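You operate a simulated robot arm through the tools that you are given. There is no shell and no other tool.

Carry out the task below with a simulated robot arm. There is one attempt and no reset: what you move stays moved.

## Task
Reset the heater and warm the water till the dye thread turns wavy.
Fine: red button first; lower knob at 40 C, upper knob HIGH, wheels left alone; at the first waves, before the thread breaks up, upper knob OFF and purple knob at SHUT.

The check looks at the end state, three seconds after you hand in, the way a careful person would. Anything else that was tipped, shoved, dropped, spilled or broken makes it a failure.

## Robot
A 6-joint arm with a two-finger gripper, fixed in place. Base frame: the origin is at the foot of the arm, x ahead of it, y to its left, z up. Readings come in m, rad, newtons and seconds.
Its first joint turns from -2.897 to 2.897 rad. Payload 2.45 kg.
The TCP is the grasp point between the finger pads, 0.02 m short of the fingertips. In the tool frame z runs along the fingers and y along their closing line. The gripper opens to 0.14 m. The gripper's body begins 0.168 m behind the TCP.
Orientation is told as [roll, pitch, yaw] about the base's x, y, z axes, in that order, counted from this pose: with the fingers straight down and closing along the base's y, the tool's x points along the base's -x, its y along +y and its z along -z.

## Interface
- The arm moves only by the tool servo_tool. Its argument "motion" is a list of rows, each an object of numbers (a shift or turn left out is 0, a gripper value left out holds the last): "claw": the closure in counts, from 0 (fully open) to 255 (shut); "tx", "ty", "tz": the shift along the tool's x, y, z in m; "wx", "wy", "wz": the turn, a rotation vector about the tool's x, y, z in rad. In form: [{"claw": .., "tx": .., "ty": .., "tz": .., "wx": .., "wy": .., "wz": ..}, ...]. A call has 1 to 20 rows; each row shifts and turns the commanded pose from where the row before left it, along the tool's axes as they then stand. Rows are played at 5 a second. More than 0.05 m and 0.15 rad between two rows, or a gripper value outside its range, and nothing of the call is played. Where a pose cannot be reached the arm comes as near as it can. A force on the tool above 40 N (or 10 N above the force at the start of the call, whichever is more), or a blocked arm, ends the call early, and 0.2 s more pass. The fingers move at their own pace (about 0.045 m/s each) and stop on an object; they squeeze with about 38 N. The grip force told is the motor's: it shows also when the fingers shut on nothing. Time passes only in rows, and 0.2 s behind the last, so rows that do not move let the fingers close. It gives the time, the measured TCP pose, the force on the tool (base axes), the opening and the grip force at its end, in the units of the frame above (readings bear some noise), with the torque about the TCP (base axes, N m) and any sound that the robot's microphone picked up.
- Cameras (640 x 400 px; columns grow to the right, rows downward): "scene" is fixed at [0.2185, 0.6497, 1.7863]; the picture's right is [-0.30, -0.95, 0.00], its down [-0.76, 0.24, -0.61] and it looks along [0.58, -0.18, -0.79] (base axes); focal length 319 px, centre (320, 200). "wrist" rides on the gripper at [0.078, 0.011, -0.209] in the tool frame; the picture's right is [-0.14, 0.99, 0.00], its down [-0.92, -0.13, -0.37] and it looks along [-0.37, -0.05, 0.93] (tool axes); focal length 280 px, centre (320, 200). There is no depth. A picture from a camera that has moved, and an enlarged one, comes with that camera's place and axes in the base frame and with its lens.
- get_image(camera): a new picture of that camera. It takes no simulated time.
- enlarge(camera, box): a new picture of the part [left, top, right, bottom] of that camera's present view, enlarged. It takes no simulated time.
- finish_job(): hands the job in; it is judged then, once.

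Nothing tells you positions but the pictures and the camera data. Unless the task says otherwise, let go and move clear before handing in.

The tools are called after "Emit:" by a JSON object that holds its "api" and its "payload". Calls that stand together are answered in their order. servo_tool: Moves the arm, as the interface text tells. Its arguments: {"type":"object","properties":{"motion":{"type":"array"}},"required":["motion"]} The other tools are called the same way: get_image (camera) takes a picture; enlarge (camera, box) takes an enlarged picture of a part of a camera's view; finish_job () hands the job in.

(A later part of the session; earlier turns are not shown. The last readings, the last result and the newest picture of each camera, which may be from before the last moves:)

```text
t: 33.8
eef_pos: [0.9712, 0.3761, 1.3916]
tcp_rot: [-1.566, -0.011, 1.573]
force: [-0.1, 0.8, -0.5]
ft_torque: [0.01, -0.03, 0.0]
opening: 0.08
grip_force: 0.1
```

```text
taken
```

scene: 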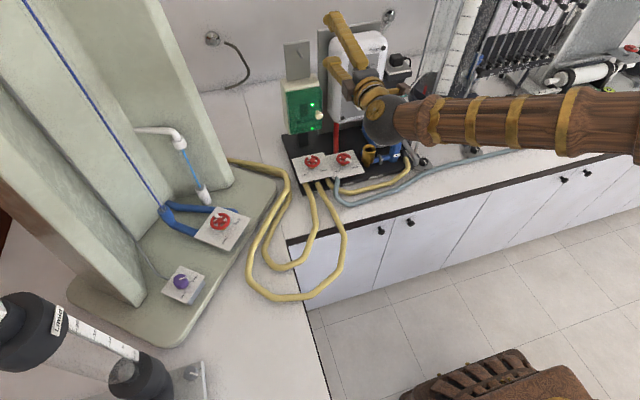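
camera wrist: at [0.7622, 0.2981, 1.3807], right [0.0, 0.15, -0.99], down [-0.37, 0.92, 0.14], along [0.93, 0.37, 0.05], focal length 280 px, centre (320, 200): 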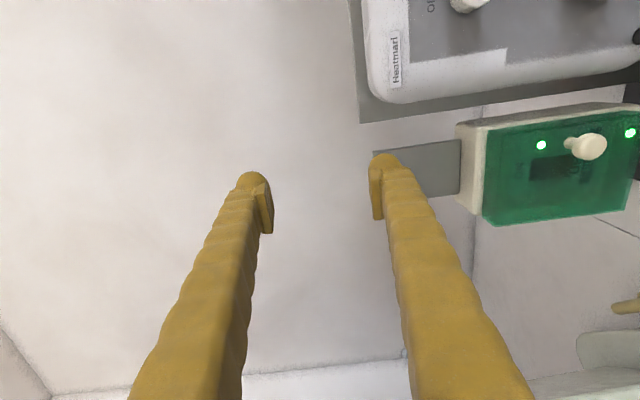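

Emit:
{"api": "servo_tool", "payload": {"motion": [{"tx": 0.034, "ty": 0.01, "tz": -0.0128}, {"tx": 0.034, "ty": 0.01, "tz": -0.0128}, {"tx": 0.034, "ty": 0.01, "tz": -0.0128}, {"tx": 0.034, "ty": 0.01, "tz": -0.0128}, {"wz": -0.14}, {"wz": -0.14}, {"wz": -0.14}, {"wz": -0.14}, {}]}}

Emit:
{"api": "get_image", "payload": {"camera": "wrist"}}

```text
t: 35.8
eef_pos: [0.9203, 0.2422, 1.3515]
tcp_rot: [-1.569, 0.553, 1.577]
force: [-0.2, -0.6, -0.1]
ft_torque: [-0.01, 0.01, -0.01]
opening: 0.0804
grip_force: 0.1
```

```text
taken
camera wrist: at [0.7117, 0.1677, 1.3836], right [0.0, -0.4, -0.92], down [-0.37, 0.85, -0.37], along [0.93, 0.34, -0.15], focal length 280 px, centre (320, 200)
```

wrist: 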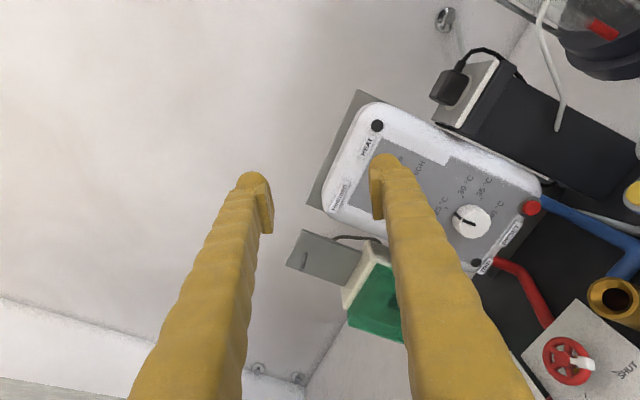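

Rolling negative works. I'll go down to the lower knob height, still 0.13 m in front of it, and roll on to about -2.75 rad so the full 150° clockwise turn fits.

Emit:
{"api": "servo_tool", "payload": {"motion": [{"tx": -0.023, "ty": 0.0376}, {"tx": -0.023, "ty": 0.0376}, {"tx": -0.023, "ty": 0.0376}, {"tx": -0.023, "ty": 0.0376}, {"tx": -0.023, "ty": 0.0376}, {"wz": -0.124}, {"wz": -0.124}, {"wz": -0.124}, {"wz": -0.124}, {"wz": -0.124}, {}]}}

Emit:
{"api": "get_image", "payload": {"camera": "wrist"}}

Emit:
{"api": "enlarge", "payload": {"camera": "wrist", "box": [256, 90, 384, 210]}}

```text
t: 38.2
eef_pos: [0.9201, 0.2405, 1.1316]
tcp_rot: [-1.562, 1.171, 1.582]
force: [-0.3, 0.3, 0.4]
ft_torque: [0.04, -0.03, 0.02]
opening: 0.08
grip_force: 0.0
```

```text
taken
camera wrist: at [0.7109, 0.1997, 1.1992], right [0.0, -0.86, -0.51], down [-0.37, 0.48, -0.8], along [0.93, 0.19, -0.32], focal length 280 px, centre (320, 200)
```

wrist: 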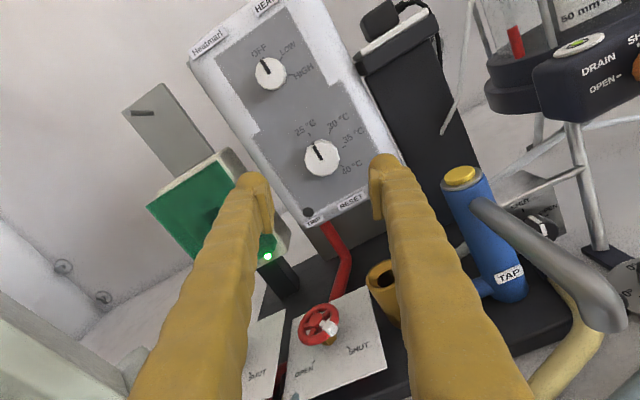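

```text
3.33 times, centred on (320, 150) of wrist
camera zoom: at [0.7109, 0.1997, 1.1992], right [0.0, -0.86, -0.51], down [-0.37, 0.48, -0.8], along [0.93, 0.19, -0.32], focal length 935 px, centre (320, 367)
```

zoom: 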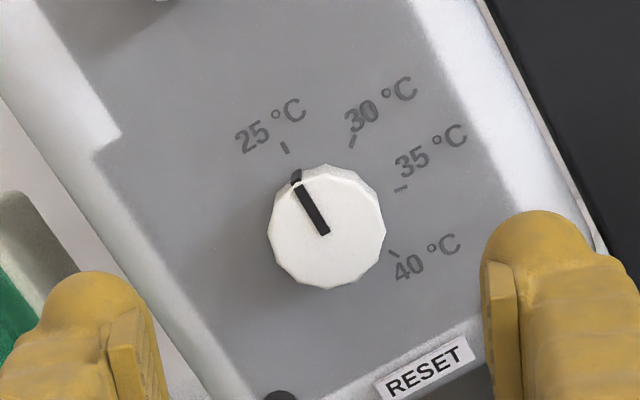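

This upright view is excellent. The knob axis is about 3 mm below the tool axis, so I'll correct for that and approach so the fingertips straddle the knob a few mm off the face.

Emit:
{"api": "servo_tool", "payload": {"motion": [{"tx": -0.0026, "ty": 0.0012}, {"tz": 0.03}, {"tz": 0.03}, {"tz": 0.03}, {"tz": 0.02}, {"tz": 0.01}, {}]}}

Emit:
{"api": "get_image", "payload": {"camera": "wrist"}}

Emit:
{"api": "enlarge", "payload": {"camera": "wrist", "box": [240, 130, 400, 230]}}

Emit:
{"api": "enlarge", "payload": {"camera": "scene", "box": [320, 50, 416, 130]}}

```text
t: 39.8
eef_pos: [1.0398, 0.2421, 1.1288]
tcp_rot: [-1.562, 1.17, 1.581]
force: [0.4, -0.4, 0.1]
ft_torque: [0.01, 0.02, 0.07]
opening: 0.0802
grip_force: 0.1
```

```text
taken
camera wrist: at [0.831, 0.2, 1.1959], right [0.0, -0.86, -0.51], down [-0.37, 0.48, -0.8], along [0.93, 0.19, -0.32], focal length 280 px, centre (320, 200)
```

wrist: 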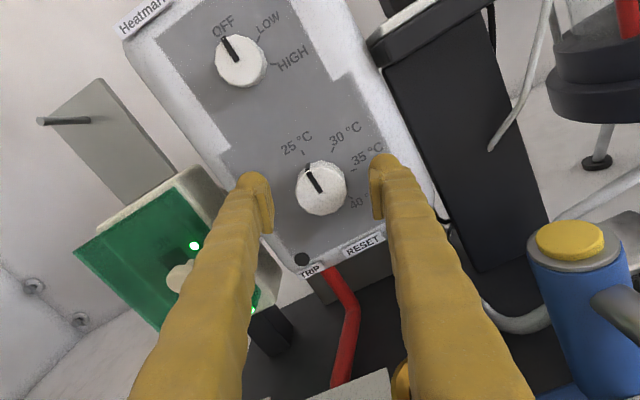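

```text
4.00 times, centred on (320, 180) of wrist
camera zoom: at [0.831, 0.2, 1.1959], right [0.0, -0.86, -0.51], down [-0.37, 0.48, -0.8], along [0.93, 0.19, -0.32], focal length 1122 px, centre (320, 280)
```

zoom: 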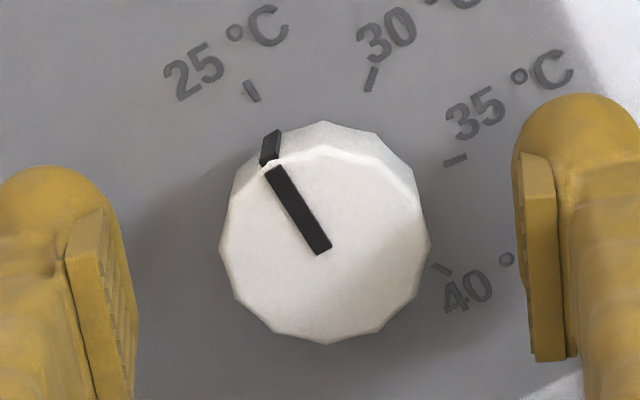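

```text
5.00 times, centred on (368, 90) of scene
camera zoom: at [0.2185, 0.6497, 1.7863], right [-0.3, -0.95, 0.0], down [-0.76, 0.24, -0.61], along [0.58, -0.18, -0.79], focal length 1596 px, centre (80, 750)
```

zoom: 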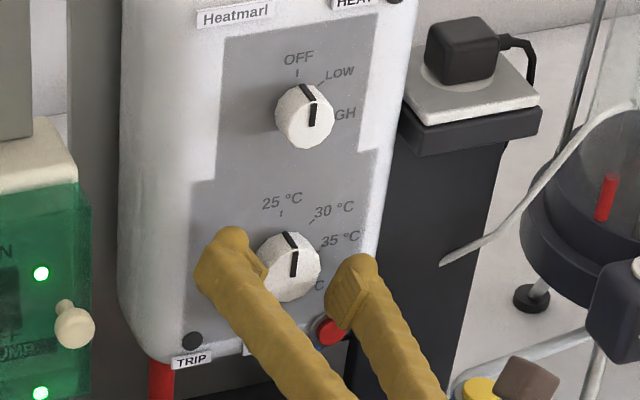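

The fingers straddle the lower knob nearly centred. I'll nudge by 1 mm and close on it.

Emit:
{"api": "servo_tool", "payload": {"motion": [{"tx": -0.0013, "ty": 0.0009, "tz": 0.002}, {"claw": 160}, {"claw": 255}, {}, {}, {}]}}

Emit:
{"api": "enlarge", "payload": {"camera": "wrist", "box": [240, 130, 400, 230]}}

```text
t: 41.2
eef_pos: [1.0415, 0.241, 1.1266]
tcp_rot: [-1.561, 1.169, 1.581]
force: [-1.1, -9.1, -2.1]
ft_torque: [0.04, 0.02, -0.1]
opening: 0.0403
grip_force: 44.6
```

```text
4.00 times, centred on (320, 180) of wrist
camera zoom: at [0.8327, 0.1994, 1.1946], right [0.0, -0.86, -0.51], down [-0.37, 0.48, -0.8], along [0.93, 0.19, -0.32], focal length 1122 px, centre (320, 280)
```

zoom: 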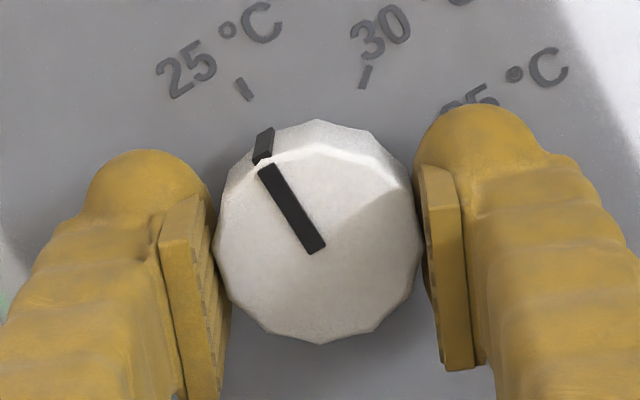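

The grip is on, with a small side force of about 9 N toward -y. I'll ease the tool 1 mm that way and turn the first half clockwise.

Emit:
{"api": "servo_tool", "payload": {"motion": [{"ty": 0.001}, {"wz": 0.1}, {"wz": 0.14}, {"wz": 0.14}, {"wz": 0.14}, {"wz": 0.14}, {"wz": 0.14}, {"wz": 0.14}, {"wz": 0.14}]}}

Emit:
{"api": "enlarge", "payload": {"camera": "wrist", "box": [240, 130, 400, 230]}}

Emit:
{"api": "enlarge", "payload": {"camera": "scene", "box": [320, 50, 416, 130]}}

```text
t: 43.0
eef_pos: [1.0415, 0.2407, 1.1287]
tcp_rot: [-1.574, 0.228, 1.575]
force: [-1.0, -0.9, 1.2]
ft_torque: [0.0, -0.04, -0.03]
opening: 0.0397
grip_force: 45.0
stopped in row 9: the force on the tool passed its limit at 41 N (the readings are from after the stop); the commanded pose is now the measured one
```

```text
4.00 times, centred on (320, 180) of wrist
camera zoom: at [0.8323, 0.1605, 1.1351], right [0.0, -0.09, -1.0], down [-0.37, 0.92, -0.08], along [0.93, 0.37, -0.03], focal length 1122 px, centre (320, 280)
```

zoom: 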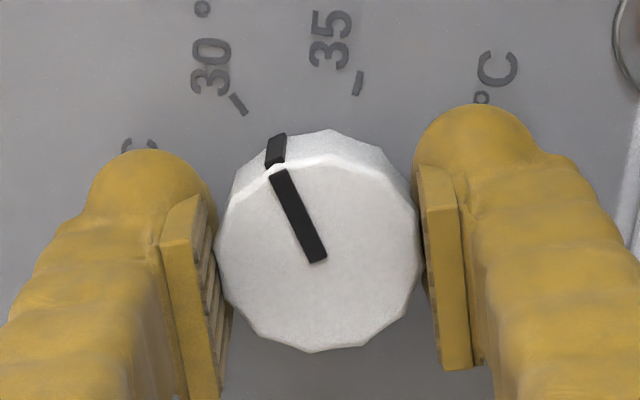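

```text
5.00 times, centred on (368, 90) of scene
camera zoom: at [0.2185, 0.6497, 1.7863], right [-0.3, -0.95, 0.0], down [-0.76, 0.24, -0.61], along [0.58, -0.18, -0.79], focal length 1596 px, centre (80, 750)
```

zoom: 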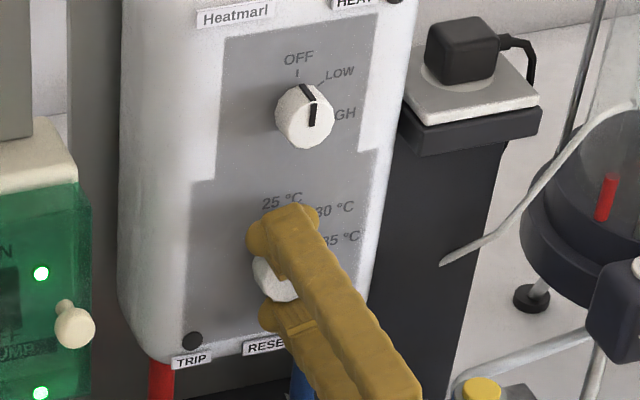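

The knob turned about 54° before a momentary force stop; the force is back near zero and the pointer sits just past 30 °C. I'll continue with gentler steps.

Emit:
{"api": "servo_tool", "payload": {"motion": [{"wz": 0.08}, {"wz": 0.1}, {"wz": 0.1}, {"wz": 0.1}, {"wz": 0.1}, {"wz": 0.1}]}}

```text
t: 44.5
eef_pos: [1.0413, 0.2405, 1.1288]
tcp_rot: [-1.574, -0.353, 1.574]
force: [3.7, -0.5, 10.6]
ft_torque: [-0.03, -0.04, -0.13]
opening: 0.0396
grip_force: 44.9
```

Emit:
{"api": "servo_tool", "payload": {"motion": [{"ty": -0.0007}, {"wz": 0.1}, {"wz": 0.1}, {"wz": 0.1}, {"wz": 0.1}, {"wz": 0.1}]}}

Emit:
{"api": "enlarge", "payload": {"camera": "wrist", "box": [240, 130, 400, 230]}}

```text
t: 45.9
eef_pos: [1.041, 0.241, 1.128]
tcp_rot: [-1.571, -0.853, 1.571]
force: [-6.8, -2.0, 8.1]
ft_torque: [-0.02, -0.18, -0.03]
opening: 0.0396
grip_force: 45.0
```

```text
4.00 times, centred on (320, 180) of wrist
camera zoom: at [0.8323, 0.1958, 1.0624], right [0.0, 0.84, -0.55], down [-0.37, 0.51, 0.78], along [0.93, 0.2, 0.31], focal length 1122 px, centre (320, 280)
```

zoom: 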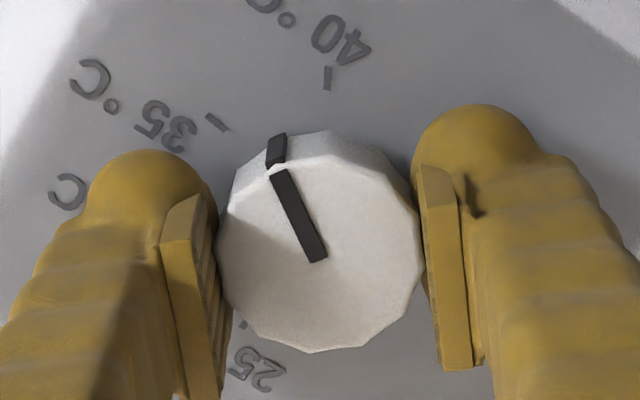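

The pointer is now past 35 °C at about 116°, with roughly 34° to go to 40 °C. Continuing.

Emit:
{"api": "servo_tool", "payload": {"motion": [{"wz": 0.09}, {"wz": 0.1}, {"wz": 0.1}, {"wz": 0.1}, {"wz": 0.1}, {"wz": 0.1}, {}]}}

Emit:
{"api": "enlarge", "payload": {"camera": "wrist", "box": [240, 130, 400, 230]}}

Emit:
{"api": "get_image", "payload": {"camera": "wrist"}}

```text
t: 47.5
eef_pos: [1.0418, 0.239, 1.1279]
tcp_rot: [-1.569, -1.444, 1.573]
force: [-3.6, -2.8, -1.0]
ft_torque: [-0.72, 0.05, -0.04]
opening: 0.0403
grip_force: 45.0
```

```text
4.00 times, centred on (320, 180) of wrist
camera zoom: at [0.8327, 0.2397, 1.0497], right [0.0, 1.0, 0.01], down [-0.37, -0.01, 0.93], along [0.93, 0.0, 0.37], focal length 1122 px, centre (320, 280)
```

zoom: 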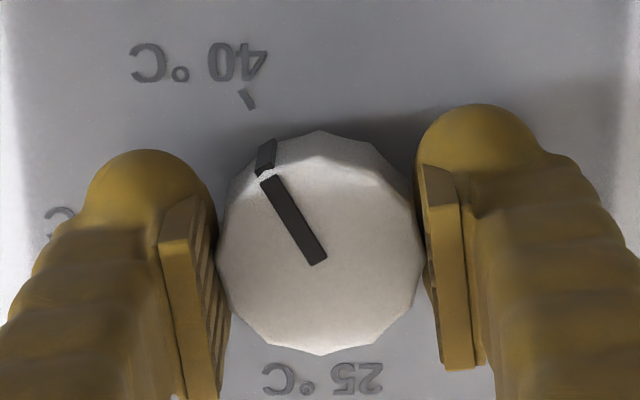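

```text
taken
camera wrist: at [0.8327, 0.2397, 1.0497], right [0.0, 1.0, 0.01], down [-0.37, -0.01, 0.93], along [0.93, 0.0, 0.37], focal length 280 px, centre (320, 200)
```

wrist: 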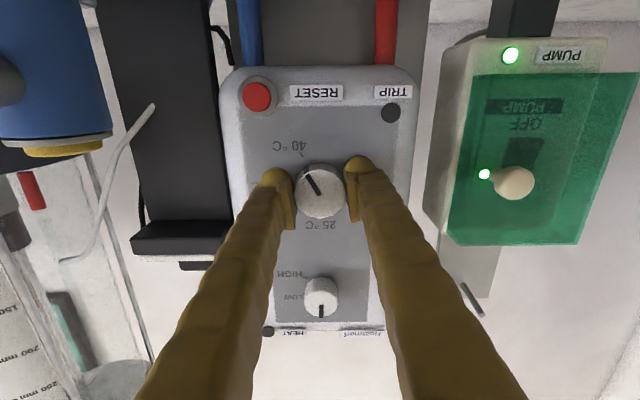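

The pointer reads about 149°, on the 40 °C mark, and a torque appeared as if it reached its end stop. I'll release and check.

Emit:
{"api": "servo_tool", "payload": {"motion": [{"claw": 109}, {}, {}]}}

Emit:
{"api": "enlarge", "payload": {"camera": "wrist", "box": [240, 110, 400, 230]}}

```text
t: 48.2
eef_pos: [1.0427, 0.2409, 1.1292]
tcp_rot: [-1.575, -1.443, 1.577]
force: [0.4, 0.2, -0.2]
ft_torque: [0.03, 0.01, 0.01]
opening: 0.0804
grip_force: 0.0
```

```text
3.33 times, centred on (320, 170) of wrist
camera zoom: at [0.8327, 0.2397, 1.05], right [0.0, 1.0, 0.01], down [-0.37, -0.01, 0.93], along [0.93, 0.0, 0.37], focal length 935 px, centre (320, 300)
```

zoom: 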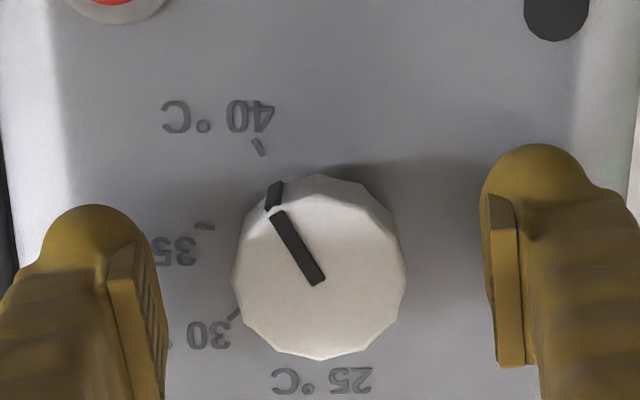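

The lower knob stays at 40 °C (about 150°). Next I'll back off, go up to the upper knob and roll back to the starting angle for its clockwise turn.

Emit:
{"api": "servo_tool", "payload": {"motion": [{"tz": -0.04}, {"tz": -0.04}, {"tx": -0.0367, "ty": -0.005}, {"tx": -0.0367, "ty": -0.005}, {"tx": -0.0367, "ty": -0.005}, {"wz": -0.148}, {"wz": -0.148}, {"wz": -0.148}, {"wz": -0.148}, {"wz": -0.148}, {"wz": -0.148}, {"wz": -0.148}, {"wz": -0.148}, {"wz": -0.148}, {"wz": -0.148}]}}

Emit:
{"api": "servo_tool", "payload": {"motion": [{"wz": -0.148}, {"wz": -0.148}, {"wz": -0.148}, {"wz": -0.148}, {"wz": -0.148}, {"wz": -0.148}, {}]}}

Emit:
{"api": "get_image", "payload": {"camera": "wrist"}}

Emit:
{"api": "enlarge", "payload": {"camera": "wrist", "box": [256, 110, 384, 210]}}

```text
t: 51.5
eef_pos: [0.9612, 0.2393, 1.2393]
tcp_rot: [-1.571, 0.04, 1.575]
force: [0.2, -0.1, 0.0]
ft_torque: [0.0, -0.01, 0.03]
opening: 0.0801
grip_force: 0.1
```

```text
t: 53.0
eef_pos: [0.9613, 0.239, 1.239]
tcp_rot: [-1.571, 0.926, 1.573]
force: [0.3, -0.6, 0.3]
ft_torque: [0.0, -0.01, 0.02]
opening: 0.0804
grip_force: 0.1
```

```text
taken
camera wrist: at [0.7528, 0.1818, 1.2958], right [0.0, -0.71, -0.7], down [-0.37, 0.65, -0.66], along [0.93, 0.26, -0.26], focal length 280 px, centre (320, 200)
```

wrist: 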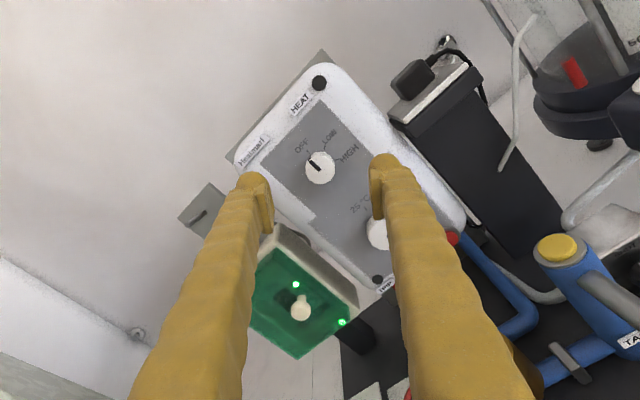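

```text
4.00 times, centred on (320, 160) of wrist
camera zoom: at [0.7528, 0.1818, 1.2958], right [0.0, -0.71, -0.7], down [-0.37, 0.65, -0.66], along [0.93, 0.26, -0.26], focal length 1122 px, centre (320, 360)
```

zoom: 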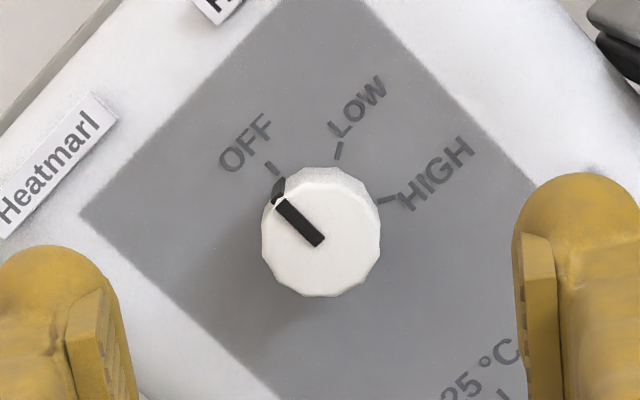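

The upper knob ticks measure 0/60/120°, so HIGH is 120° clockwise. I'll make a small alignment correction, approach the knob, and take a baseline picture of the dye thread.

Emit:
{"api": "servo_tool", "payload": {"motion": [{"tx": -0.0027}, {"tz": 0.03}, {"tz": 0.03}, {"tz": 0.021}, {}]}}

Emit:
{"api": "enlarge", "payload": {"camera": "wrist", "box": [240, 130, 400, 230]}}

Emit:
{"api": "enlarge", "payload": {"camera": "scene", "box": [0, 0, 180, 220]}}

Emit:
{"api": "enlarge", "payload": {"camera": "scene", "box": [40, 40, 120, 140]}}

```text
t: 54.2
eef_pos: [1.0434, 0.2414, 1.2387]
tcp_rot: [-1.571, 0.925, 1.573]
force: [-0.5, 0.0, -0.6]
ft_torque: [-0.05, 0.02, 0.03]
opening: 0.0802
grip_force: 0.0
```

```text
4.00 times, centred on (320, 180) of wrist
camera zoom: at [0.8334, 0.1842, 1.294], right [0.0, -0.71, -0.71], down [-0.37, 0.65, -0.66], along [0.93, 0.26, -0.26], focal length 1122 px, centre (320, 280)
```

zoom: 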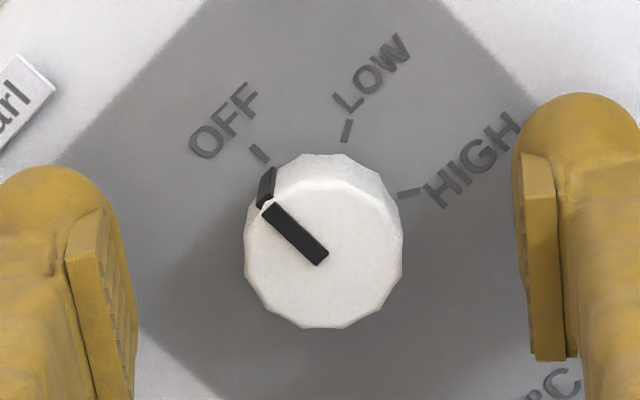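

```text
1.82 times, centred on (90, 110) of scene
camera zoom: at [0.2185, 0.6497, 1.7863], right [-0.3, -0.95, 0.0], down [-0.76, 0.24, -0.61], along [0.58, -0.18, -0.79], focal length 580 px, centre (738, 364)
```

zoom: 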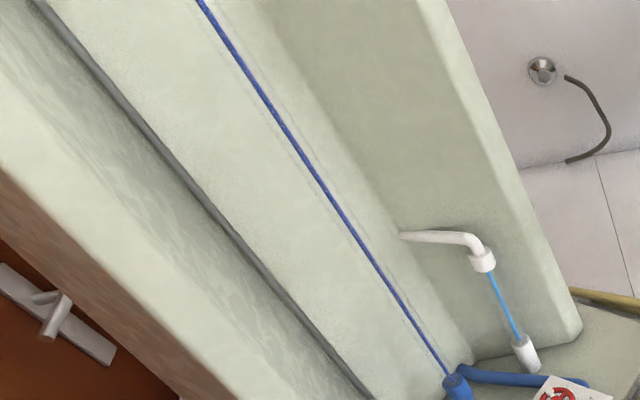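

```text
4.00 times, centred on (80, 90) of scene
camera zoom: at [0.2185, 0.6497, 1.7863], right [-0.3, -0.95, 0.0], down [-0.76, 0.24, -0.61], along [0.58, -0.18, -0.79], focal length 1277 px, centre (1280, 640)
```

zoom: 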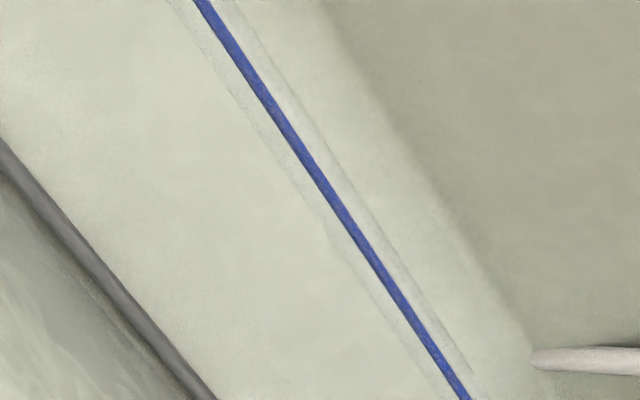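

The thread is straight and the fingers are centred on the upper knob. Closing on it now.

Emit:
{"api": "servo_tool", "payload": {"motion": [{"ty": 0.0008}, {"claw": 170}, {"claw": 255}, {}, {}, {}]}}

```text
t: 55.6
eef_pos: [1.0425, 0.2404, 1.2368]
tcp_rot: [-1.573, 0.925, 1.573]
force: [3.7, 6.3, 3.0]
ft_torque: [0.1, -0.04, 0.05]
opening: 0.0304
grip_force: 42.4
```

Emit:
{"api": "servo_tool", "payload": {"motion": [{"ty": -0.0006}, {"wz": 0.08}, {"wz": 0.11}, {"wz": 0.11}, {"wz": 0.11}, {"wz": 0.11}, {"wz": 0.11}, {"wz": 0.11}, {"wz": 0.11}, {"wz": 0.11}]}}

Emit:
{"api": "enlarge", "payload": {"camera": "wrist", "box": [240, 130, 400, 230]}}

```text
t: 57.9
eef_pos: [1.0424, 0.2397, 1.2384]
tcp_rot: [-1.574, -0.036, 1.576]
force: [29.3, 12.9, 13.3]
ft_torque: [0.02, -0.09, 0.13]
opening: 0.0305
grip_force: 45.0
```

```text
4.00 times, centred on (320, 180) of wrist
camera zoom: at [0.8334, 0.1618, 1.2243], right [0.0, 0.17, -0.98], down [-0.37, 0.91, 0.16], along [0.93, 0.37, 0.07], focal length 1122 px, centre (320, 280)
```

zoom: 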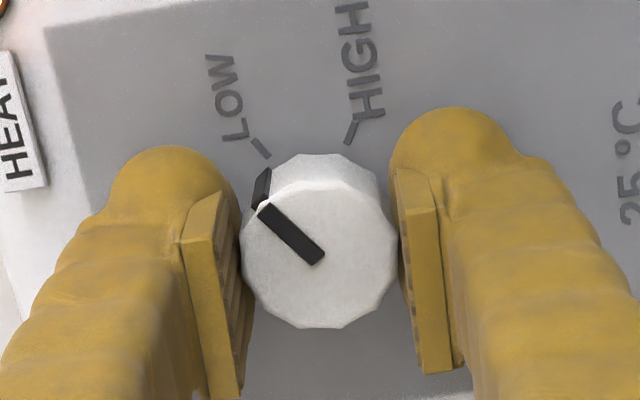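

The knob is passing LOW and heat may begin. I'll relieve the strain and continue toward HIGH.

Emit:
{"api": "servo_tool", "payload": {"motion": [{"tx": -0.0004, "ty": -0.0005, "tz": 0.001}, {"wz": 0.1}, {"wz": 0.1}, {"wz": 0.1}, {"wz": 0.1}, {"wz": 0.1}, {"wz": 0.1}]}}

Emit:
{"api": "enlarge", "payload": {"camera": "scene", "box": [0, 0, 180, 220]}}

```text
t: 59.5
eef_pos: [1.0421, 0.2409, 1.2387]
tcp_rot: [-1.572, -0.635, 1.574]
force: [-25.1, -5.7, 14.0]
ft_torque: [-0.04, -0.24, -0.05]
opening: 0.0304
grip_force: 45.0
```

```text
1.82 times, centred on (90, 110) of scene
camera zoom: at [0.2185, 0.6497, 1.7863], right [-0.3, -0.95, 0.0], down [-0.76, 0.24, -0.61], along [0.58, -0.18, -0.79], focal length 580 px, centre (738, 364)
```

zoom: 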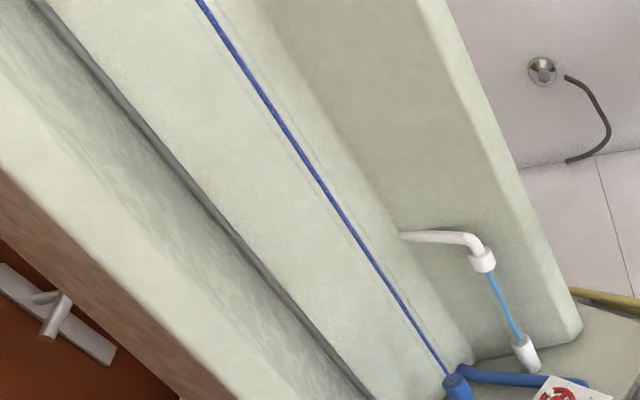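

Emit:
{"api": "servo_tool", "payload": {"motion": [{"tx": -0.0002, "ty": -0.0006, "tz": -0.001}, {"wz": 0.107}, {"wz": 0.107}, {"wz": 0.107}, {"wz": 0.107}, {"wz": 0.107}]}}

Emit:
{"api": "get_image", "payload": {"camera": "wrist"}}

Emit:
{"api": "enlarge", "payload": {"camera": "wrist", "box": [240, 130, 400, 230]}}

Emit:
{"api": "enlarge", "payload": {"camera": "scene", "box": [0, 0, 180, 220]}}

```text
t: 60.9
eef_pos: [1.0425, 0.2416, 1.239]
tcp_rot: [-1.576, -1.17, 1.578]
force: [5.8, -9.0, 18.2]
ft_torque: [0.03, -0.27, -0.07]
opening: 0.0304
grip_force: 45.0
```

```text
taken
camera wrist: at [0.8338, 0.2188, 1.1624], right [0.0, 0.97, -0.26], down [-0.37, 0.24, 0.9], along [0.93, 0.1, 0.36], focal length 280 px, centre (320, 200)
```

wrist: 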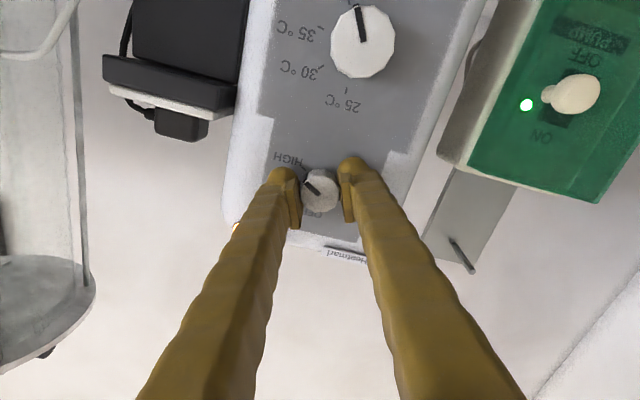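

```text
4.00 times, centred on (320, 180) of wrist
camera zoom: at [0.8338, 0.2188, 1.1624], right [0.0, 0.97, -0.26], down [-0.37, 0.24, 0.9], along [0.93, 0.1, 0.36], focal length 1122 px, centre (320, 280)
```

zoom: 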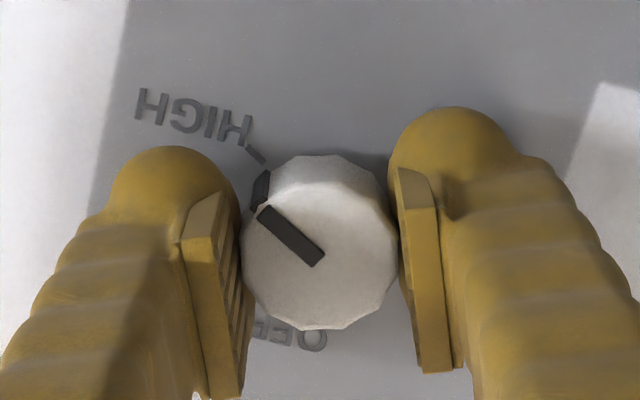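

```text
1.82 times, centred on (90, 110) of scene
camera zoom: at [0.2185, 0.6497, 1.7863], right [-0.3, -0.95, 0.0], down [-0.76, 0.24, -0.61], along [0.58, -0.18, -0.79], focal length 580 px, centre (738, 364)
```

zoom: 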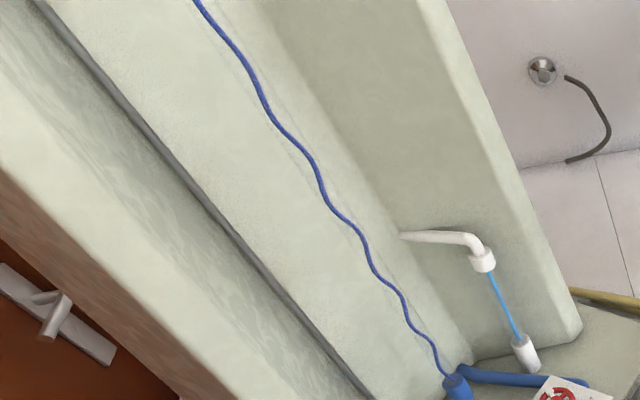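

The thread has gone wavy already, the HEAT lamp is lit and the upper knob points at HIGH. I'm turning the upper knob straight back to OFF.

Emit:
{"api": "servo_tool", "payload": {"motion": [{"tx": -0.0004, "ty": -0.0004, "wz": -0.1}, {"wz": -0.133}, {"wz": -0.133}, {"wz": -0.133}, {"wz": -0.133}, {"wz": -0.133}, {"wz": -0.133}, {"wz": -0.133}, {"wz": -0.133}, {"wz": -0.133}, {"wz": -0.133}, {"wz": -0.133}, {"wz": -0.133}, {"wz": -0.133}, {"wz": -0.133}, {"wz": -0.133}]}}

Emit:
{"api": "enlarge", "payload": {"camera": "scene", "box": [0, 0, 180, 220]}}

Emit:
{"api": "enlarge", "payload": {"camera": "wrist", "box": [240, 130, 400, 230]}}

```text
t: 64.2
eef_pos: [1.0432, 0.2409, 1.2383]
tcp_rot: [-1.567, 0.929, 1.576]
force: [-9.9, -6.2, -11.9]
ft_torque: [0.69, 0.2, -0.05]
opening: 0.0302
grip_force: 44.7
```

```text
1.82 times, centred on (90, 110) of scene
camera zoom: at [0.2185, 0.6497, 1.7863], right [-0.3, -0.95, 0.0], down [-0.76, 0.24, -0.61], along [0.58, -0.18, -0.79], focal length 580 px, centre (738, 364)
```

zoom: 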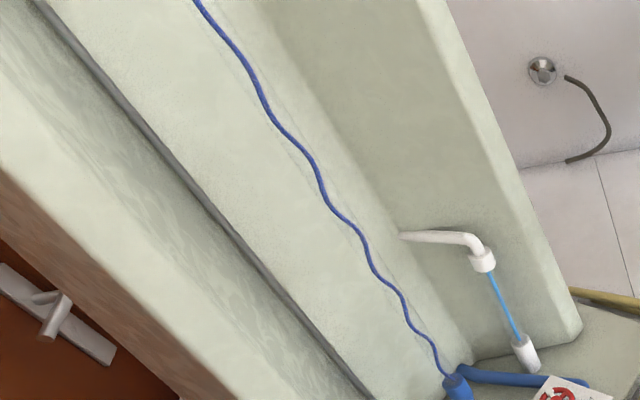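

```text
4.00 times, centred on (320, 180) of wrist
camera zoom: at [0.8333, 0.1839, 1.294], right [0.0, -0.71, -0.7], down [-0.37, 0.65, -0.66], along [0.93, 0.26, -0.26], focal length 1122 px, centre (320, 280)
```

zoom: 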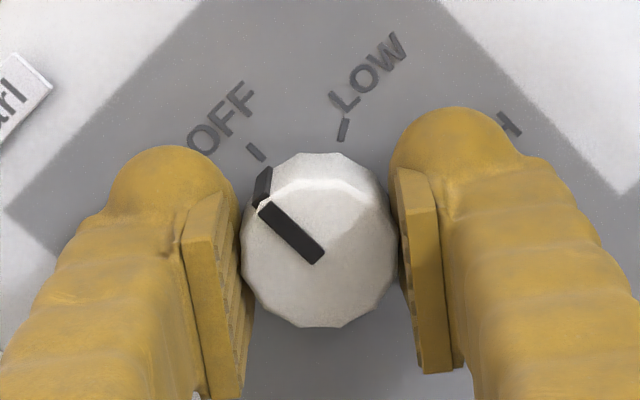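

The upper knob is back at OFF and the thread is wavy but unbroken. I'll release, back off and check the knob and the lamp.

Emit:
{"api": "servo_tool", "payload": {"motion": [{"claw": 109}, {}, {"tz": -0.03}, {"tz": -0.045}, {"tz": -0.045}]}}

Emit:
{"api": "get_image", "payload": {"camera": "wrist"}}

Emit:
{"api": "enlarge", "payload": {"camera": "wrist", "box": [256, 70, 416, 250]}}

Emit:
{"api": "enlarge", "payload": {"camera": "scene", "box": [0, 0, 180, 220]}}

```text
t: 65.5
eef_pos: [0.9227, 0.242, 1.2356]
tcp_rot: [-1.572, 0.926, 1.573]
force: [-0.5, 1.1, -1.6]
ft_torque: [-0.03, -0.04, -0.02]
opening: 0.0803
grip_force: 0.0
```

```text
taken
camera wrist: at [0.7128, 0.1849, 1.2917], right [0.0, -0.71, -0.71], down [-0.37, 0.65, -0.66], along [0.93, 0.26, -0.26], focal length 280 px, centre (320, 200)
```

wrist: 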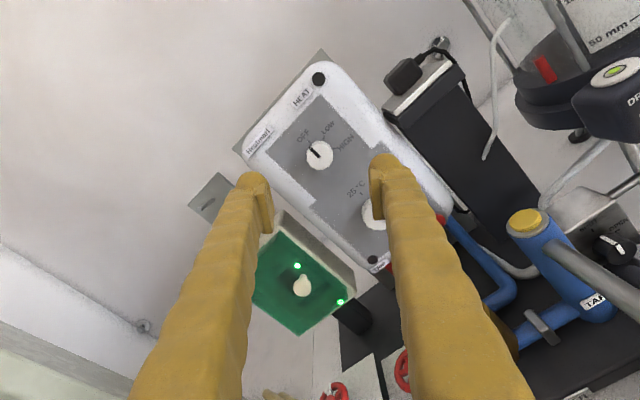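

```text
2.22 times, centred on (336, 160) of wrist
camera zoom: at [0.7128, 0.1849, 1.2917], right [0.0, -0.71, -0.71], down [-0.37, 0.65, -0.66], along [0.93, 0.26, -0.26], focal length 623 px, centre (284, 289)
```

zoom: 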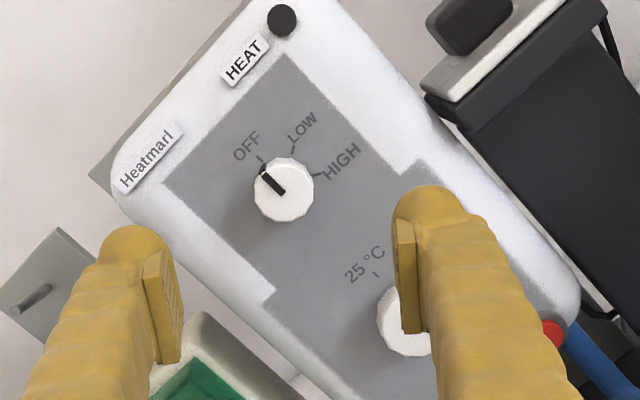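

```text
1.82 times, centred on (90, 110) of scene
camera zoom: at [0.2185, 0.6497, 1.7863], right [-0.3, -0.95, 0.0], down [-0.76, 0.24, -0.61], along [0.58, -0.18, -0.79], focal length 580 px, centre (738, 364)
```

zoom: 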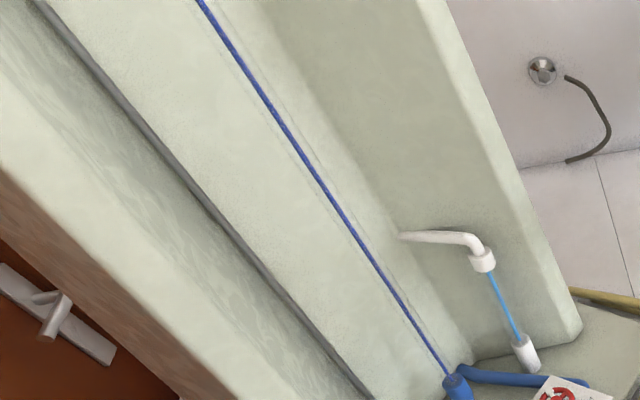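

The heat lamp is out and the upper knob sits at OFF; as the water cools the thread is calming down. Next is the purple knob: I'll unroll the wrist while backing away from the heater.

Emit:
{"api": "servo_tool", "payload": {"motion": [{"wz": 0.144, "tz": -0.013}, {"wz": 0.144, "tz": -0.013}, {"wz": 0.144, "tz": -0.013}, {"wz": 0.144, "tz": -0.013}, {"wz": 0.144, "tz": -0.013}, {"wz": 0.144, "tz": -0.013}, {"wz": 0.144, "tz": -0.013}, {"wz": 0.144, "tz": -0.013}, {"wz": 0.144, "tz": -0.013}, {"wz": 0.144, "tz": -0.013}, {"wz": 0.144, "tz": -0.013}, {"wz": 0.144, "tz": -0.013}, {"wz": 0.144, "tz": -0.013}, {"wz": 0.144, "tz": -0.013}, {"wz": 0.144, "tz": -0.013}, {"wz": 0.144, "tz": -0.013}, {"wz": 0.144, "tz": -0.013}]}}

```text
t: 69.0
eef_pos: [0.7003, 0.2391, 1.2392]
tcp_rot: [-1.583, -1.526, 1.588]
force: [-0.3, 0.1, 0.2]
ft_torque: [0.04, 0.01, 0.04]
opening: 0.0801
grip_force: 0.1
```

Emit:
{"api": "servo_tool", "payload": {"motion": [{"wy": 0.15}, {"wy": 0.15}, {"wy": 0.15}, {"wy": 0.15}, {"wy": 0.15}, {"wy": 0.021, "wz": 0.045}, {"tx": 0.0078, "ty": 0.0465, "tz": 0.0006, "wx": -0.1046, "wz": -0.1016}, {"tx": 0.003, "ty": 0.0467, "tz": 0.0055, "wx": -0.1046, "wz": -0.1016}, {"tx": -0.0017, "ty": 0.046, "tz": 0.0104, "wx": -0.1046, "wz": -0.1016}, {"tx": -0.0063, "ty": 0.0442, "tz": 0.0151, "wx": -0.1046, "wz": -0.1016}, {"tx": -0.0106, "ty": 0.0416, "tz": 0.0196, "wx": -0.1046, "wz": -0.1016}, {"tx": -0.0147, "ty": 0.038, "tz": 0.0238, "wx": -0.1046, "wz": -0.1016}, {"tx": -0.0183, "ty": 0.0336, "tz": 0.0275, "wx": -0.1046, "wz": -0.1016}, {"tx": -0.0215, "ty": 0.0286, "tz": 0.0307, "wx": -0.1046, "wz": -0.1016}, {"tx": -0.0241, "ty": 0.0229, "tz": 0.0334, "wx": -0.1046, "wz": -0.1016}, {"tx": -0.0261, "ty": 0.0167, "tz": 0.0356, "wx": -0.1046, "wz": -0.1016}, {"tx": -0.0275, "ty": 0.0102, "tz": 0.0369, "wx": -0.1046, "wz": -0.1016}, {"tx": -0.0282, "ty": 0.0035, "tz": 0.0377, "wx": -0.1046, "wz": -0.1016}]}}

Emit:
{"api": "get_image", "payload": {"camera": "wrist"}}

Emit:
{"api": "get_image", "payload": {"camera": "scene"}}

```text
t: 72.8
eef_pos: [0.6578, 0.7993, 1.1604]
tcp_rot: [-0.002, -0.784, 1.724]
force: [0.6, 0.5, 0.2]
ft_torque: [-0.07, -0.08, -0.01]
opening: 0.0801
grip_force: 0.2
```

```text
taken
camera wrist: at [0.6782, 0.5968, 1.2518], right [-0.99, -0.05, 0.1], down [0.07, 0.41, 0.91], along [-0.09, 0.91, -0.4], focal length 280 px, centre (320, 200)
```

wrist: 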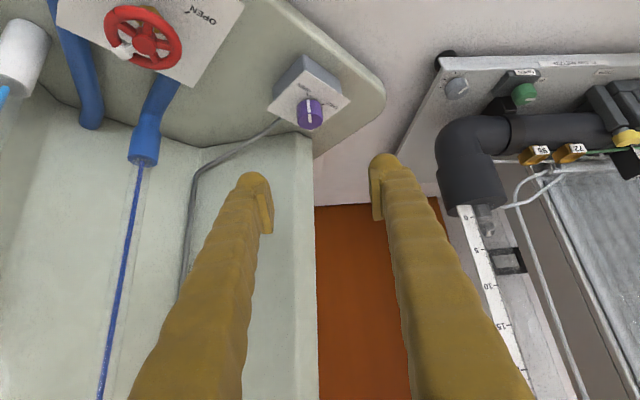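

```text
taken
```

scene: 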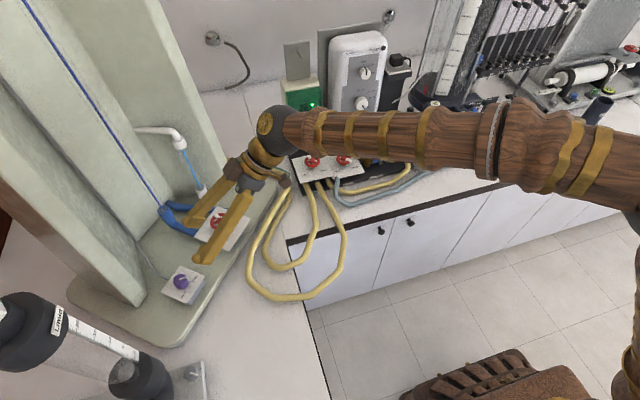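

The approach worked: TCP is at [0.658, 0.799, 1.160] facing the purple knob. I'll move to just above it and check the alignment.

Emit:
{"api": "servo_tool", "payload": {"motion": [{"tx": 0.001, "ty": -0.0038, "tz": 0.0463}, {"tx": 0.001, "ty": -0.0038, "tz": 0.0463}, {"tx": 0.001, "ty": -0.0038, "tz": 0.0463}, {}]}}

Emit:
{"api": "get_image", "payload": {"camera": "wrist"}}

Emit:
{"api": "enlarge", "payload": {"camera": "wrist", "box": [240, 80, 400, 200]}}

Emit:
{"api": "enlarge", "payload": {"camera": "scene", "box": [140, 220, 236, 310]}}

```text
t: 73.8
eef_pos: [0.6545, 0.8971, 1.059]
tcp_rot: [0.003, -0.784, 1.721]
force: [1.0, 0.2, 0.2]
ft_torque: [-0.02, 0.0, -0.01]
opening: 0.0805
grip_force: 0.1
```

```text
taken
camera wrist: at [0.6732, 0.6948, 1.1505], right [-0.99, -0.05, 0.1], down [0.07, 0.41, 0.91], along [-0.09, 0.91, -0.4], focal length 280 px, centre (320, 200)
```

wrist: 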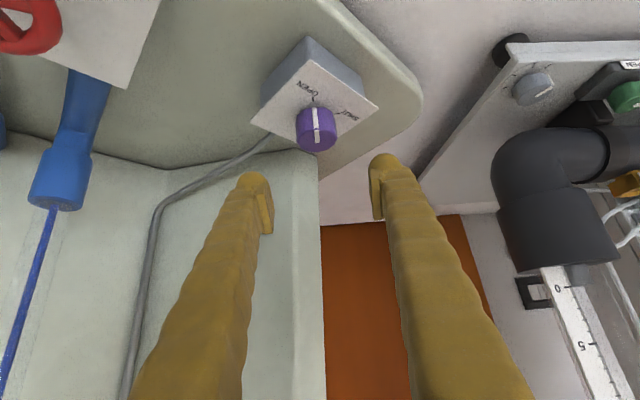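

```text
3.33 times, centred on (320, 140) of wrist
camera zoom: at [0.6732, 0.6948, 1.1505], right [-0.99, -0.05, 0.1], down [0.07, 0.41, 0.91], along [-0.09, 0.91, -0.4], focal length 935 px, centre (320, 400)
```

zoom: 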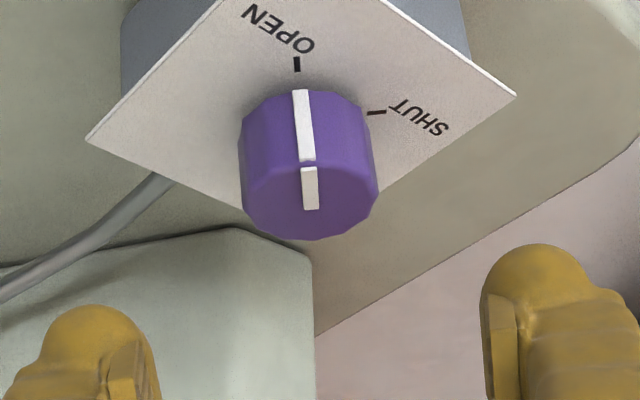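

```text
4.44 times, centred on (188, 265) of scene
camera zoom: at [0.2185, 0.6497, 1.7863], right [-0.3, -0.95, 0.0], down [-0.76, 0.24, -0.61], along [0.58, -0.18, -0.79], focal length 1419 px, centre (907, -89)
```

zoom: 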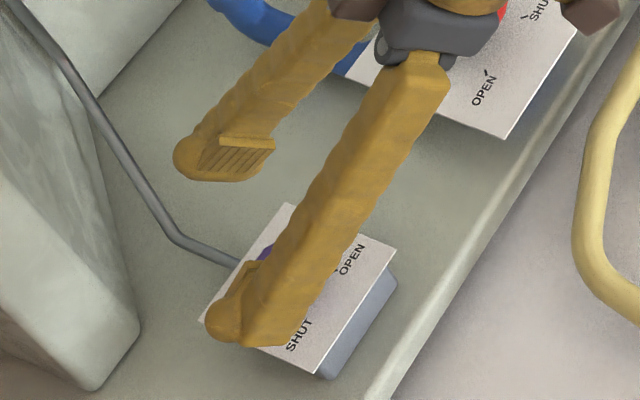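

The knob is about 2.6 mm off the finger mid-line. I'll correct that and descend so the fingers straddle the purple knob, a few mm above the plate.

Emit:
{"api": "servo_tool", "payload": {"motion": [{"ty": -0.0026}, {"tx": 0.0173, "tz": 0.0174}, {"tx": 0.0141, "tz": 0.0142}, {"tx": 0.0028, "tz": 0.0028}, {}]}}

Emit:
{"api": "get_image", "payload": {"camera": "wrist"}}

Emit:
{"api": "enlarge", "payload": {"camera": "wrist", "box": [240, 120, 400, 220]}}

Emit:
{"api": "enlarge", "payload": {"camera": "scene", "box": [140, 240, 220, 310]}}

```text
t: 75.0
eef_pos: [0.657, 0.8953, 1.0086]
tcp_rot: [0.001, -0.783, 1.721]
force: [-0.3, -0.9, 0.6]
ft_torque: [0.01, -0.02, -0.01]
opening: 0.0804
grip_force: 0.0
```

```text
taken
camera wrist: at [0.6757, 0.6922, 1.1016], right [-0.99, -0.05, 0.1], down [0.07, 0.41, 0.91], along [-0.09, 0.91, -0.4], focal length 280 px, centre (320, 200)
```

wrist: 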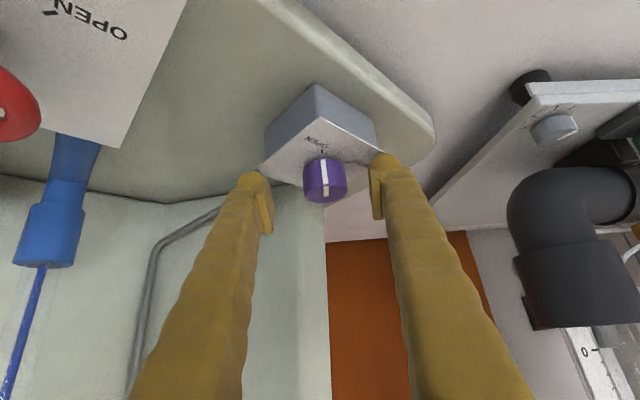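

```text
4.00 times, centred on (320, 170) of wrist
camera zoom: at [0.6757, 0.6922, 1.1016], right [-0.99, -0.05, 0.1], down [0.07, 0.41, 0.91], along [-0.09, 0.91, -0.4], focal length 1122 px, centre (320, 320)
```

zoom: 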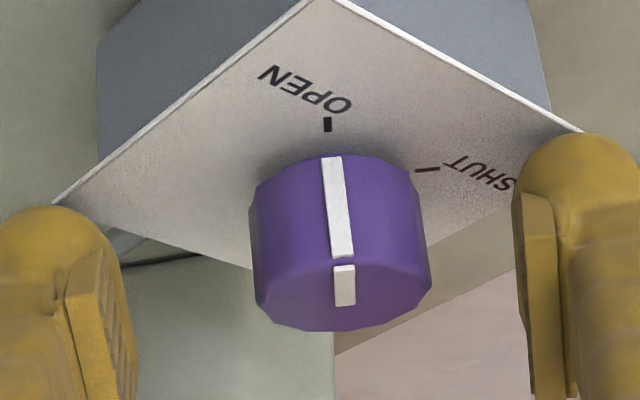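

```text
5.71 times, centred on (180, 275) of scene
camera zoom: at [0.2185, 0.6497, 1.7863], right [-0.3, -0.95, 0.0], down [-0.76, 0.24, -0.61], along [0.58, -0.18, -0.79], focal length 1824 px, centre (1120, -229)
```

zoom: 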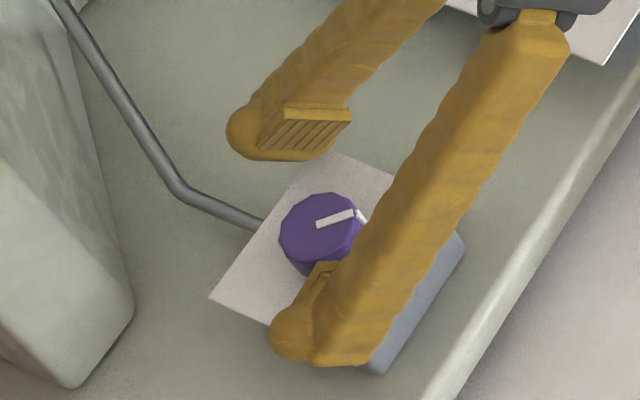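

I see the knob sitting about 4.5 mm toward the right finger (my earlier correction went the wrong way because the camera is slightly rolled). I'll fix that and close on the knob.

Emit:
{"api": "servo_tool", "payload": {"motion": [{"tx": -0.0007, "ty": 0.0046, "tz": 0.0029}, {"claw": 165}, {"claw": 255}, {}, {}, {}]}}

Emit:
{"api": "enlarge", "payload": {"camera": "wrist", "box": [240, 120, 400, 220]}}

Emit:
{"api": "enlarge", "payload": {"camera": "scene", "box": [140, 240, 220, 310]}}

```text
t: 76.5
eef_pos: [0.652, 0.8978, 1.0062]
tcp_rot: [0.002, -0.784, 1.719]
force: [-9.5, -3.8, 0.7]
ft_torque: [-0.08, 0.13, -0.03]
opening: 0.0316
grip_force: 43.9
```

```text
4.00 times, centred on (320, 170) of wrist
camera zoom: at [0.6708, 0.694, 1.0998], right [-0.99, -0.05, 0.1], down [0.07, 0.41, 0.91], along [-0.09, 0.91, -0.4], focal length 1122 px, centre (320, 320)
```

zoom: 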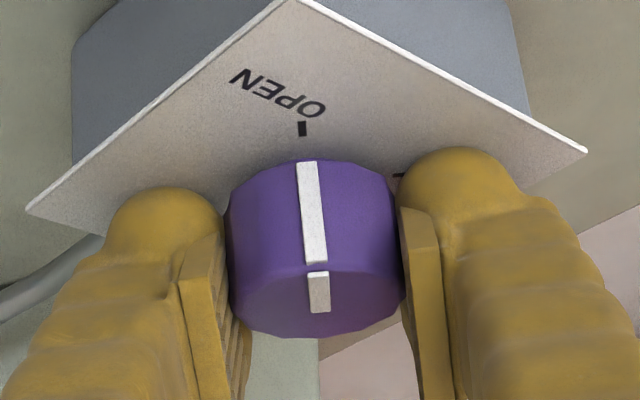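

```text
5.71 times, centred on (180, 275) of scene
camera zoom: at [0.2185, 0.6497, 1.7863], right [-0.3, -0.95, 0.0], down [-0.76, 0.24, -0.61], along [0.58, -0.18, -0.79], focal length 1824 px, centre (1120, -229)
```

zoom: 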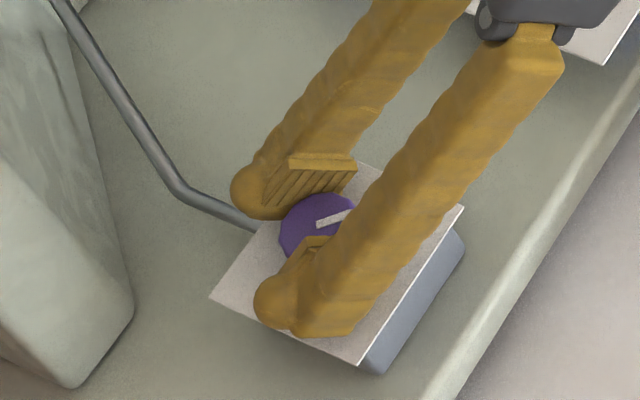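

The purple knob is gripped with only a light side load. I'll start turning it clockwise (seen from above) toward SHUT, gently.

Emit:
{"api": "servo_tool", "payload": {"motion": [{"ty": 0.0008}, {"wx": 0.0565, "wz": 0.0566}, {"wx": 0.0706, "wz": 0.0708}, {"wx": 0.0706, "wz": 0.0708}, {"wx": 0.0706, "wz": 0.0708}]}}

Emit:
{"api": "enlarge", "payload": {"camera": "wrist", "box": [240, 120, 400, 220]}}

```text
t: 77.7
eef_pos: [0.6539, 0.8955, 1.0065]
tcp_rot: [0.0, -0.784, 1.339]
force: [20.3, 1.8, -4.2]
ft_torque: [0.0, -0.56, 0.08]
opening: 0.0316
grip_force: 44.6
```

```text
4.00 times, centred on (320, 170) of wrist
camera zoom: at [0.5952, 0.7012, 1.0998], right [-0.94, 0.32, 0.1], down [0.21, 0.35, 0.91], along [0.26, 0.88, -0.4], focal length 1122 px, centre (320, 320)
```

zoom: 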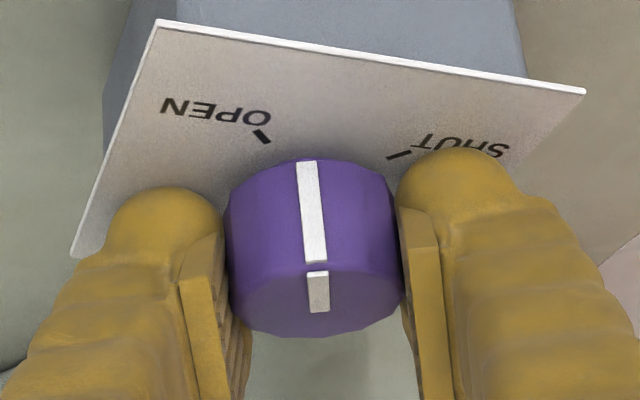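

The knob follows. I'll relieve the 20 N sideways load by about 1 mm and continue.

Emit:
{"api": "servo_tool", "payload": {"motion": [{"ty": -0.0012}, {"wx": 0.0565, "wz": 0.0566}, {"wx": 0.0706, "wz": 0.0708}, {"wx": 0.0706, "wz": 0.0708}, {"wx": 0.0706, "wz": 0.0708}]}}

Emit:
{"api": "enlarge", "payload": {"camera": "wrist", "box": [240, 120, 400, 220]}}

```text
t: 78.6
eef_pos: [0.6538, 0.896, 1.0069]
tcp_rot: [-0.004, -0.784, 1.09]
force: [4.6, 2.2, 0.0]
ft_torque: [0.04, -0.15, 0.05]
opening: 0.0313
grip_force: 45.0
stopped in row 4: the force on the tool passed its limit at 43 N (the readings are from after the stop); the commanded pose is now the measured one
```

```text
4.00 times, centred on (320, 170) of wrist
camera zoom: at [0.55, 0.7211, 1.1], right [-0.83, 0.55, 0.09], down [0.29, 0.29, 0.91], along [0.47, 0.79, -0.4], focal length 1122 px, centre (320, 320)
```

zoom: 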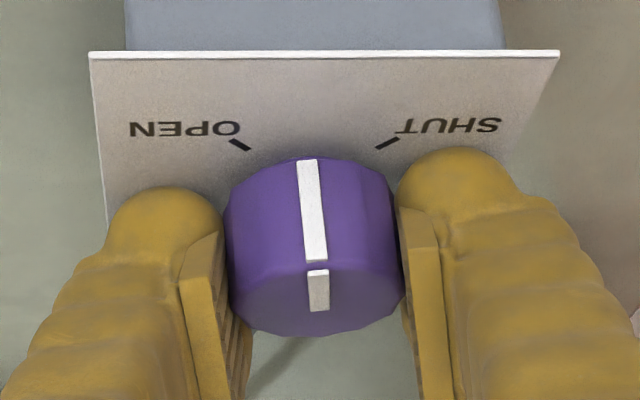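

A brief force stop, now relaxed. The pointer is 36° along. I'll continue in smaller steps.

Emit:
{"api": "servo_tool", "payload": {"motion": [{"wx": 0.0353, "wz": 0.0354}, {"wx": 0.0424, "wz": 0.0425}, {"wx": 0.0494, "wz": 0.0496}, {"wx": 0.0494, "wz": 0.0496}]}}

```text
t: 79.6
eef_pos: [0.6544, 0.8953, 1.0076]
tcp_rot: [-0.004, -0.781, 0.917]
force: [3.0, 3.4, -1.2]
ft_torque: [-0.02, -0.16, 0.02]
opening: 0.0316
grip_force: 45.5
out of reach, approached as far as the arm can: row 4
stopped in row 4: the force on the tool passed its limit at 41 N (the readings are from after the stop); the commanded pose is now the measured one
```

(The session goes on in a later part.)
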